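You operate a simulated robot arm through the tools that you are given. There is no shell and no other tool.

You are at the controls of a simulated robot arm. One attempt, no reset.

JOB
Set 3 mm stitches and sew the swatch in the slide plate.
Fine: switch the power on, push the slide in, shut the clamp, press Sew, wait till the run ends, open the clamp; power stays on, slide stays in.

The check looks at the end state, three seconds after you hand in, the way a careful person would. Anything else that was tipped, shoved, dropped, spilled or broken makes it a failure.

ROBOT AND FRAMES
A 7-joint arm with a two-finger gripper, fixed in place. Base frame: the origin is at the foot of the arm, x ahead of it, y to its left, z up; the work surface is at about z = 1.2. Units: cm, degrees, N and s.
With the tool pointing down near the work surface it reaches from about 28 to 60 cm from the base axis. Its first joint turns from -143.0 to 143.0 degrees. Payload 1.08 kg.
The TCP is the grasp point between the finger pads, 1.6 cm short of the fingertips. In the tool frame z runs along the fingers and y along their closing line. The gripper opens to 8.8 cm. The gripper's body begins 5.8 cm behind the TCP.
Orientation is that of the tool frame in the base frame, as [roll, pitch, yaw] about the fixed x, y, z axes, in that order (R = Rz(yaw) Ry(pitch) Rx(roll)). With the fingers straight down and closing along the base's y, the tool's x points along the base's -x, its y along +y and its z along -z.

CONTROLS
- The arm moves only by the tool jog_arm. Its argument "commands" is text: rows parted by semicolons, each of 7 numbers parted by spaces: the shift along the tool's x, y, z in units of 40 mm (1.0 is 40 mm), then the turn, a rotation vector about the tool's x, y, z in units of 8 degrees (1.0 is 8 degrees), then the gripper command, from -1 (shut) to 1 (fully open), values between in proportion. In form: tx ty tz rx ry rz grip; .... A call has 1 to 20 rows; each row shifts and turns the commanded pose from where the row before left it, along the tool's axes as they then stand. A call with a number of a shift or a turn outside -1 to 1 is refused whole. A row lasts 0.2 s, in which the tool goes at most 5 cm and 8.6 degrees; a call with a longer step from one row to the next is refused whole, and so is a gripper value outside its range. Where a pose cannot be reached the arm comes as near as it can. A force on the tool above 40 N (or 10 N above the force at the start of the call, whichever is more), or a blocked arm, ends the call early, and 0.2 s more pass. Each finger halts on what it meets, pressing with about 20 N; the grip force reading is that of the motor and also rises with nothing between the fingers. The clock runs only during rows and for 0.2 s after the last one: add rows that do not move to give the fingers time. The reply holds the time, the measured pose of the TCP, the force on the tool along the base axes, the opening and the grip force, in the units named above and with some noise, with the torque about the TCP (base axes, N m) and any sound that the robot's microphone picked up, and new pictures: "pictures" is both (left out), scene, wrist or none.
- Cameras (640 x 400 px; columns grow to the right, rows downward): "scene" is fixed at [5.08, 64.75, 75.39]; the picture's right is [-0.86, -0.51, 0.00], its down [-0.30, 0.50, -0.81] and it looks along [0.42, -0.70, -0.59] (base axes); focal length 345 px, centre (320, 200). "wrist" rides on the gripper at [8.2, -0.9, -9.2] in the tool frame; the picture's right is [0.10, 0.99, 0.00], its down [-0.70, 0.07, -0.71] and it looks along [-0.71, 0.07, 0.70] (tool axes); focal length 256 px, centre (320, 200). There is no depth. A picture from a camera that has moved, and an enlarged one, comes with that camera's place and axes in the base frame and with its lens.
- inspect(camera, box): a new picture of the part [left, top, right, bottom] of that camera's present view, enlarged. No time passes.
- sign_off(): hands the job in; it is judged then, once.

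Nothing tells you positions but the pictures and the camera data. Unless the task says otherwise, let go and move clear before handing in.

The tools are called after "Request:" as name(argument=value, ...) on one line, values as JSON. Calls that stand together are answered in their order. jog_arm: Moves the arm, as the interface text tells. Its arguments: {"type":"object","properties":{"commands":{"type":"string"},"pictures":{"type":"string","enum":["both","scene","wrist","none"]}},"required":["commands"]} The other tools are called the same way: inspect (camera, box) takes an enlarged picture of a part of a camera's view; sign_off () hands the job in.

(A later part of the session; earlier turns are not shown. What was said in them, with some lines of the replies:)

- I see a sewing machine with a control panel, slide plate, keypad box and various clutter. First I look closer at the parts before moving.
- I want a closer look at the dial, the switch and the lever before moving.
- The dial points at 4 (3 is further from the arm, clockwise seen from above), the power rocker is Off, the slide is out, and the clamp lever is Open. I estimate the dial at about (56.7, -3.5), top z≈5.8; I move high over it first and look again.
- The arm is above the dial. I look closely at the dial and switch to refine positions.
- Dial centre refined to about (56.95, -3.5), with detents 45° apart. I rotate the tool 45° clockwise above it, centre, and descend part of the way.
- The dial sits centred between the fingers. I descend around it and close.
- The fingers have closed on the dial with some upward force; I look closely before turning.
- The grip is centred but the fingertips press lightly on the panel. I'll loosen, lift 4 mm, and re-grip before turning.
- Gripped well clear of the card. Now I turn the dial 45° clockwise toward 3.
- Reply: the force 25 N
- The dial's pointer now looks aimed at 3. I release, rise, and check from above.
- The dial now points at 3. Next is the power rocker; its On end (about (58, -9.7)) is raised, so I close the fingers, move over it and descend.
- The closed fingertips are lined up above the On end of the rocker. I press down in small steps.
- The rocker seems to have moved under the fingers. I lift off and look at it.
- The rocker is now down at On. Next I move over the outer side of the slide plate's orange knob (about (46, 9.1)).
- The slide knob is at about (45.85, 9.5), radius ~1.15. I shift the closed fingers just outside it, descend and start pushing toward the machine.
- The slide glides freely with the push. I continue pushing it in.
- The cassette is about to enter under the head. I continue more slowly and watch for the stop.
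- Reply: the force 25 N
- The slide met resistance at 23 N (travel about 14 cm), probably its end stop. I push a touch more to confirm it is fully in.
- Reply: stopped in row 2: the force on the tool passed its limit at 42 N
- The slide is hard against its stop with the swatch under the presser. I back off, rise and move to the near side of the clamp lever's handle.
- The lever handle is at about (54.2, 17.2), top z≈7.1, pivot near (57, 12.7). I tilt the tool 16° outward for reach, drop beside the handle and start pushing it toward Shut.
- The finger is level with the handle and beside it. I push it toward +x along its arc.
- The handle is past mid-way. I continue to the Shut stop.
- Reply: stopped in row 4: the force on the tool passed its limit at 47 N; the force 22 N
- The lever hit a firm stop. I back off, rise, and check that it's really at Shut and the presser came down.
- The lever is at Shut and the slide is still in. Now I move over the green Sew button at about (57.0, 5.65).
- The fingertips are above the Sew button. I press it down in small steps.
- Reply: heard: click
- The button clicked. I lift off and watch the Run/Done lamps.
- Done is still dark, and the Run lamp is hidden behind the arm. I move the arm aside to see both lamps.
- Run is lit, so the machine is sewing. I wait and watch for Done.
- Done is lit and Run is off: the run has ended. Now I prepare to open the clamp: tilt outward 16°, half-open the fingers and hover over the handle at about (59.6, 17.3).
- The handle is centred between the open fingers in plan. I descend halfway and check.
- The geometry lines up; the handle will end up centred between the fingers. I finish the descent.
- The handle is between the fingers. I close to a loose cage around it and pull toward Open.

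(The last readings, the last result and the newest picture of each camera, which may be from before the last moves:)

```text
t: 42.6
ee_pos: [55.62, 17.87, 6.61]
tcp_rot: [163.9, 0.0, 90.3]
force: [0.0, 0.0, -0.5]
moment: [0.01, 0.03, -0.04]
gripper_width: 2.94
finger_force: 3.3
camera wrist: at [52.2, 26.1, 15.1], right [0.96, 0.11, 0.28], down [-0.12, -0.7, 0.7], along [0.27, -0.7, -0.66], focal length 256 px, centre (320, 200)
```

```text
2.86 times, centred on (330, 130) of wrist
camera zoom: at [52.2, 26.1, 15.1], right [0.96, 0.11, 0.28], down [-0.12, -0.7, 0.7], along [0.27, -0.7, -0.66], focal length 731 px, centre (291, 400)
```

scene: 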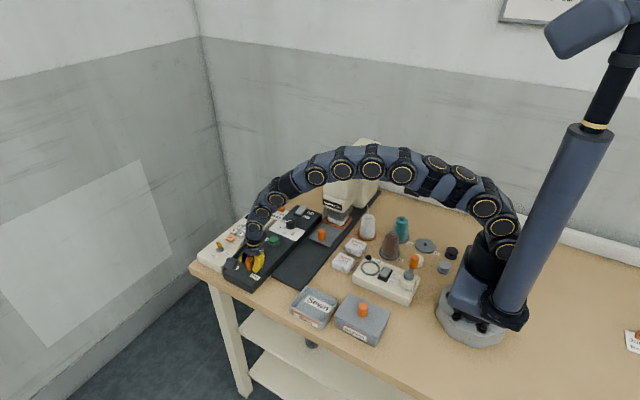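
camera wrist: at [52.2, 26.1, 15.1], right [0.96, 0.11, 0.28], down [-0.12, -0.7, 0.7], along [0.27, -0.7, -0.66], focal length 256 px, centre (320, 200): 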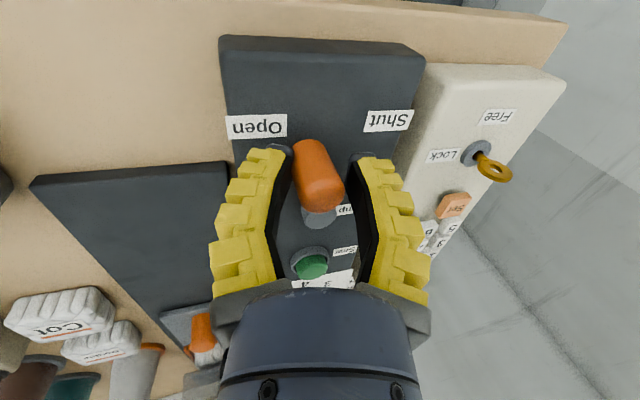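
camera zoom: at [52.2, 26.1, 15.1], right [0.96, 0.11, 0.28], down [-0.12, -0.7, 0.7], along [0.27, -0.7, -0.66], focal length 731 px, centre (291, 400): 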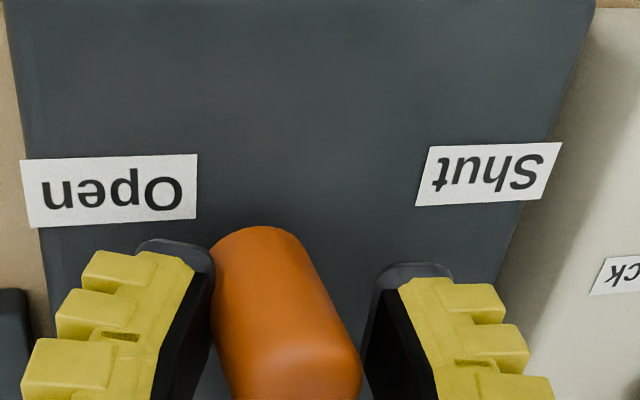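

The lever is following. I keep pulling until it reaches the Open stop.

Request:
jog_arm(commands="-0.03 -0.2 -0.057 0 0 0 -0.45; -0.03 -0.2 -0.057 0 0 0 -0.45; -0.04 -0.1 -0.03 0 0 0 -0.45; 0 -0.1 -0.03 0 0 0 -0.45; 0 -0.05 -0.015 0 0 0 -0.45; 0 -0.05 -0.015 0 0 0 -0.45", pictures="both")

Request:
inspect(camera="wrist", box=[220, 60, 440, 200])

```text
t: 44.0
ee_pos: [52.94, 17.49, 6.82]
tcp_rot: [163.5, -0.2, 90.3]
force: [21.8, 2.5, 1.6]
moment: [-0.09, 0.08, 0.11]
gripper_width: 4.24
finger_force: 14.5
camera wrist: at [49.47, 25.68, 15.28], right [0.95, 0.11, 0.28], down [-0.13, -0.7, 0.7], along [0.27, -0.7, -0.66], focal length 256 px, centre (320, 200)
```

scene: 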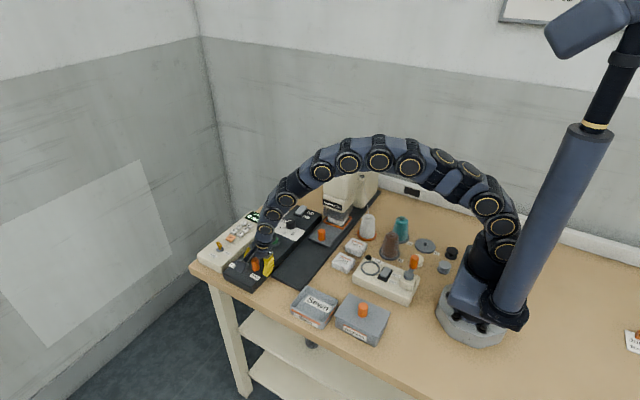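
wrist: 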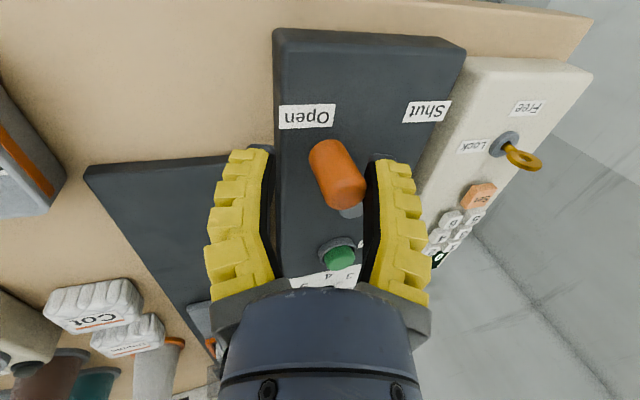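

```text
2.86 times, centred on (330, 130) of wrist
camera zoom: at [49.47, 25.68, 15.28], right [0.95, 0.11, 0.28], down [-0.13, -0.7, 0.7], along [0.27, -0.7, -0.66], focal length 731 px, centre (291, 400)
```

zoom: 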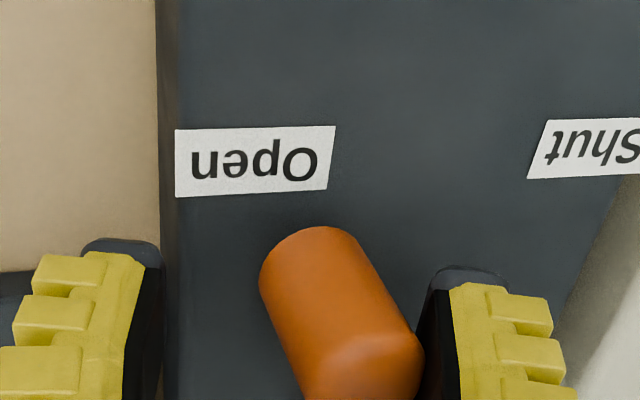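

The lever is against its Open stop (the fingers even gave way). I open the fingers, rise straight up and check everything.

Request:
jog_arm(commands="0 0 0 0 0 0 0.1; 0 0.1 0.03 0 0 0 0.1; 0 0 0 0 0 0 0.1; 0 0.207 -0.72 0 0 0 0.1; 0 0.207 -0.72 0 0 0 0.1; 0 0.207 -0.72 0 0 0 0.1; 0 0 0 0 0 0 0.1", pictures="both")

Request:
inspect(camera="scene", box=[200, 190, 360, 290])

Request:
inspect(camera="wrist", box=[220, 0, 440, 200])

```text
t: 45.6
ee_pos: [53.31, 17.61, 15.63]
tcp_rot: [164.0, 0.0, 90.2]
force: [0.0, -0.7, -0.6]
moment: [-0.02, -0.01, 0.01]
gripper_width: 5.28
finger_force: 3.2
camera wrist: at [49.84, 25.8, 24.14], right [0.96, 0.11, 0.28], down [-0.12, -0.7, 0.7], along [0.27, -0.7, -0.66], focal length 256 px, centre (320, 200)
```

scene: 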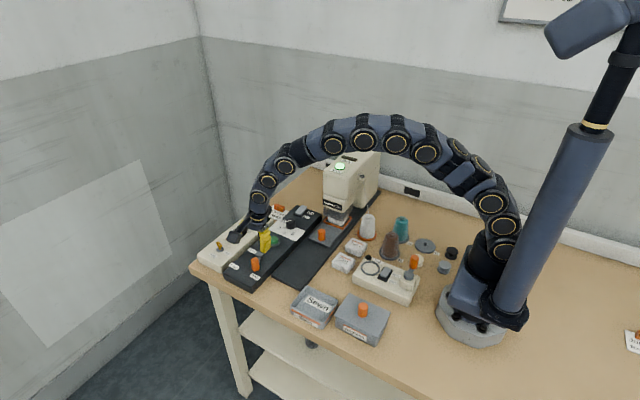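
wrist: 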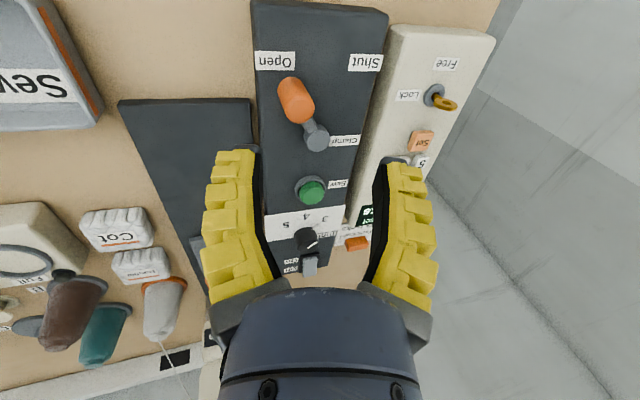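

```text
4.00 times, centred on (280, 240) of scene
camera zoom: at [5.08, 64.75, 75.39], right [-0.86, -0.51, 0.0], down [-0.3, 0.5, -0.81], along [0.42, -0.7, -0.59], focal length 1380 px, centre (480, 40)
```

zoom: 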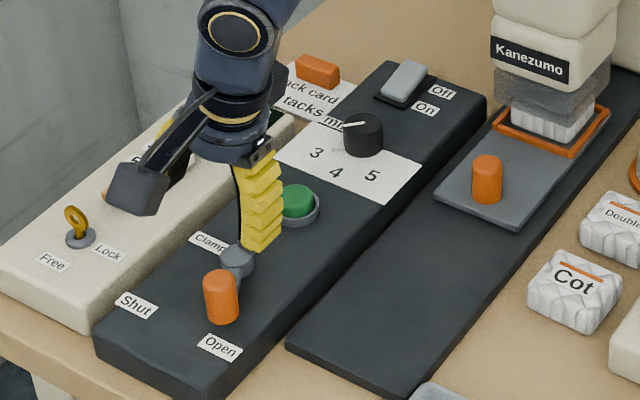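

```text
2.00 times, centred on (330, 100) of wrist
camera zoom: at [49.84, 25.8, 24.14], right [0.96, 0.11, 0.28], down [-0.12, -0.7, 0.7], along [0.27, -0.7, -0.66], focal length 512 px, centre (300, 400)
```

zoom: 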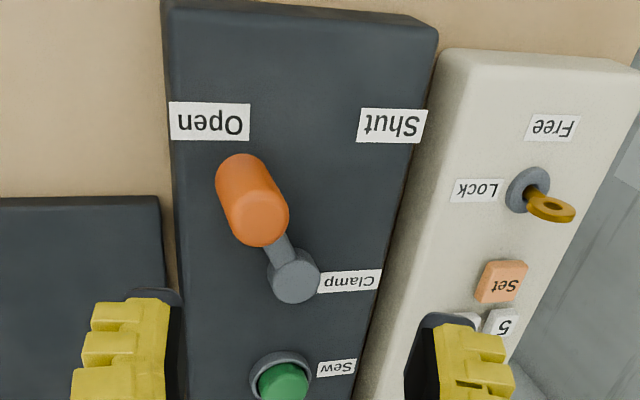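

The lever is back at Open. I retreat upward to a clear pose and verify the dial, switch, slide and swatch.

Request:
jog_arm(commands="0 0.2 -0.8 0 0 0 0.1; 0 0 -0.8 1 0 0 0.1; 0.3 -0.3 -0.8 1 0 0 0.1; 0.5 -0.5 -0.5 0 0 0 0.1; 0.5 -0.5 0 0 0 0 0.1; 0 0 0 0 0 0 0.1", pictures="both")

Request:
inspect(camera="scene", box=[255, 190, 335, 240])

Request:
inspect(camera="scene", box=[300, 140, 400, 250])

Request:
inspect(camera="scene", box=[190, 190, 480, 370])

```text
t: 47.0
ee_pos: [46.44, 22.51, 26.82]
tcp_rot: [179.9, -0.1, 90.3]
force: [-0.6, 0.0, 0.4]
moment: [0.02, -0.02, -0.01]
gripper_width: 5.3
finger_force: 3.7
camera wrist: at [45.51, 30.97, 35.98], right [0.99, 0.11, 0.0], down [0.07, -0.7, 0.71], along [0.08, -0.7, -0.71], focal length 256 px, centre (320, 200)
```

scene: 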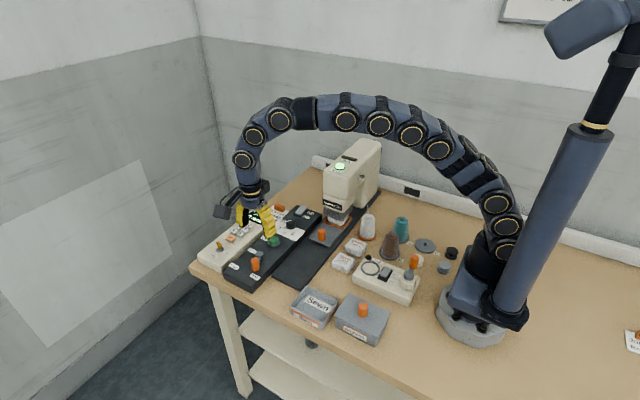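
wrist: 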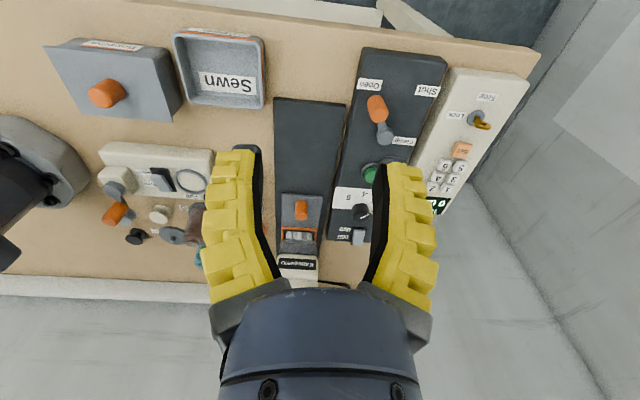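

```text
8.00 times, centred on (295, 215) of scene
camera zoom: at [5.08, 64.75, 75.39], right [-0.86, -0.51, 0.0], down [-0.3, 0.5, -0.81], along [0.42, -0.7, -0.59], focal length 2761 px, centre (520, 80)
```

zoom: 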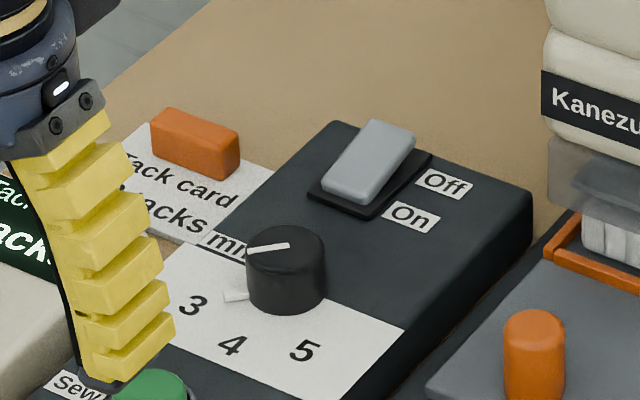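

```text
3.64 times, centred on (350, 195) of scene
camera zoom: at [5.08, 64.75, 75.39], right [-0.86, -0.51, 0.0], down [-0.3, 0.5, -0.81], along [0.42, -0.7, -0.59], focal length 1255 px, centre (211, 218)
```

zoom: 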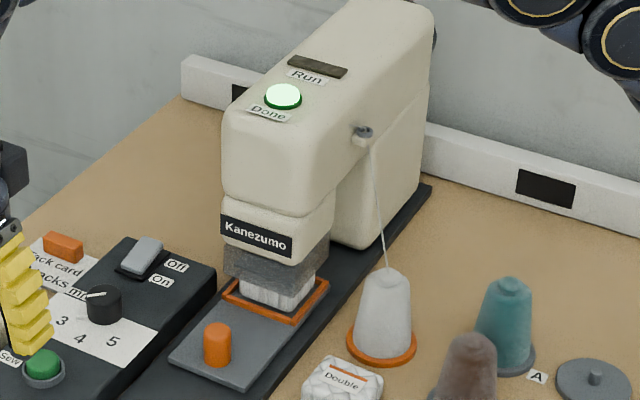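

```text
2.21 times, centred on (335, 280) of scene
camera zoom: at [5.08, 64.75, 75.39], right [-0.86, -0.51, 0.0], down [-0.3, 0.5, -0.81], along [0.42, -0.7, -0.59], focal length 762 px, centre (287, 23)
```

zoom: 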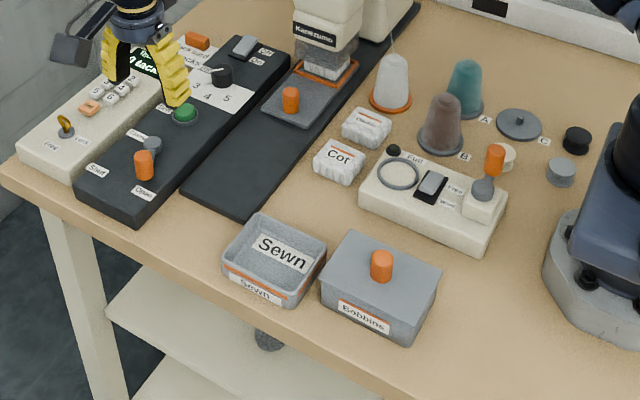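

Everything checks out. The power is On, the dial points at 3 mm, the slide is fully in, the Done lamp is lit, and the clamp lever is at Open. Nothing else was disturbed and the arm is clear, so I hand in.

Request:
sign_off()

```text
The job is handed in.
```

The swatch in the slide plate has been sewn at 3 mm, and I've handed the job in; I haven't been told the check's result.

- **Stitch length:** I turned the dial from 4 to 3, and in the last pictures its pointer still aimed at 3.
- **Power:** I pressed the switch to On and left it on.
- **Slide:** I pushed it in to a hard stop, with the swatch under the presser. It was still there at the end.
- **Sewing run:** With the clamp shut, I pressed Sew and heard it click. The Run lamp came on, then went off, and the Done lamp lit.
- **Clamp:** I moved the lever back to Open after the run ended.

I did not touch the tack keypad, the key or the other parts on the table, and the last pictures show nothing else moved. The arm is clear of the machine. I did not get a view of the stitches themselves, so the Done lamp is the evidence that the run completed.
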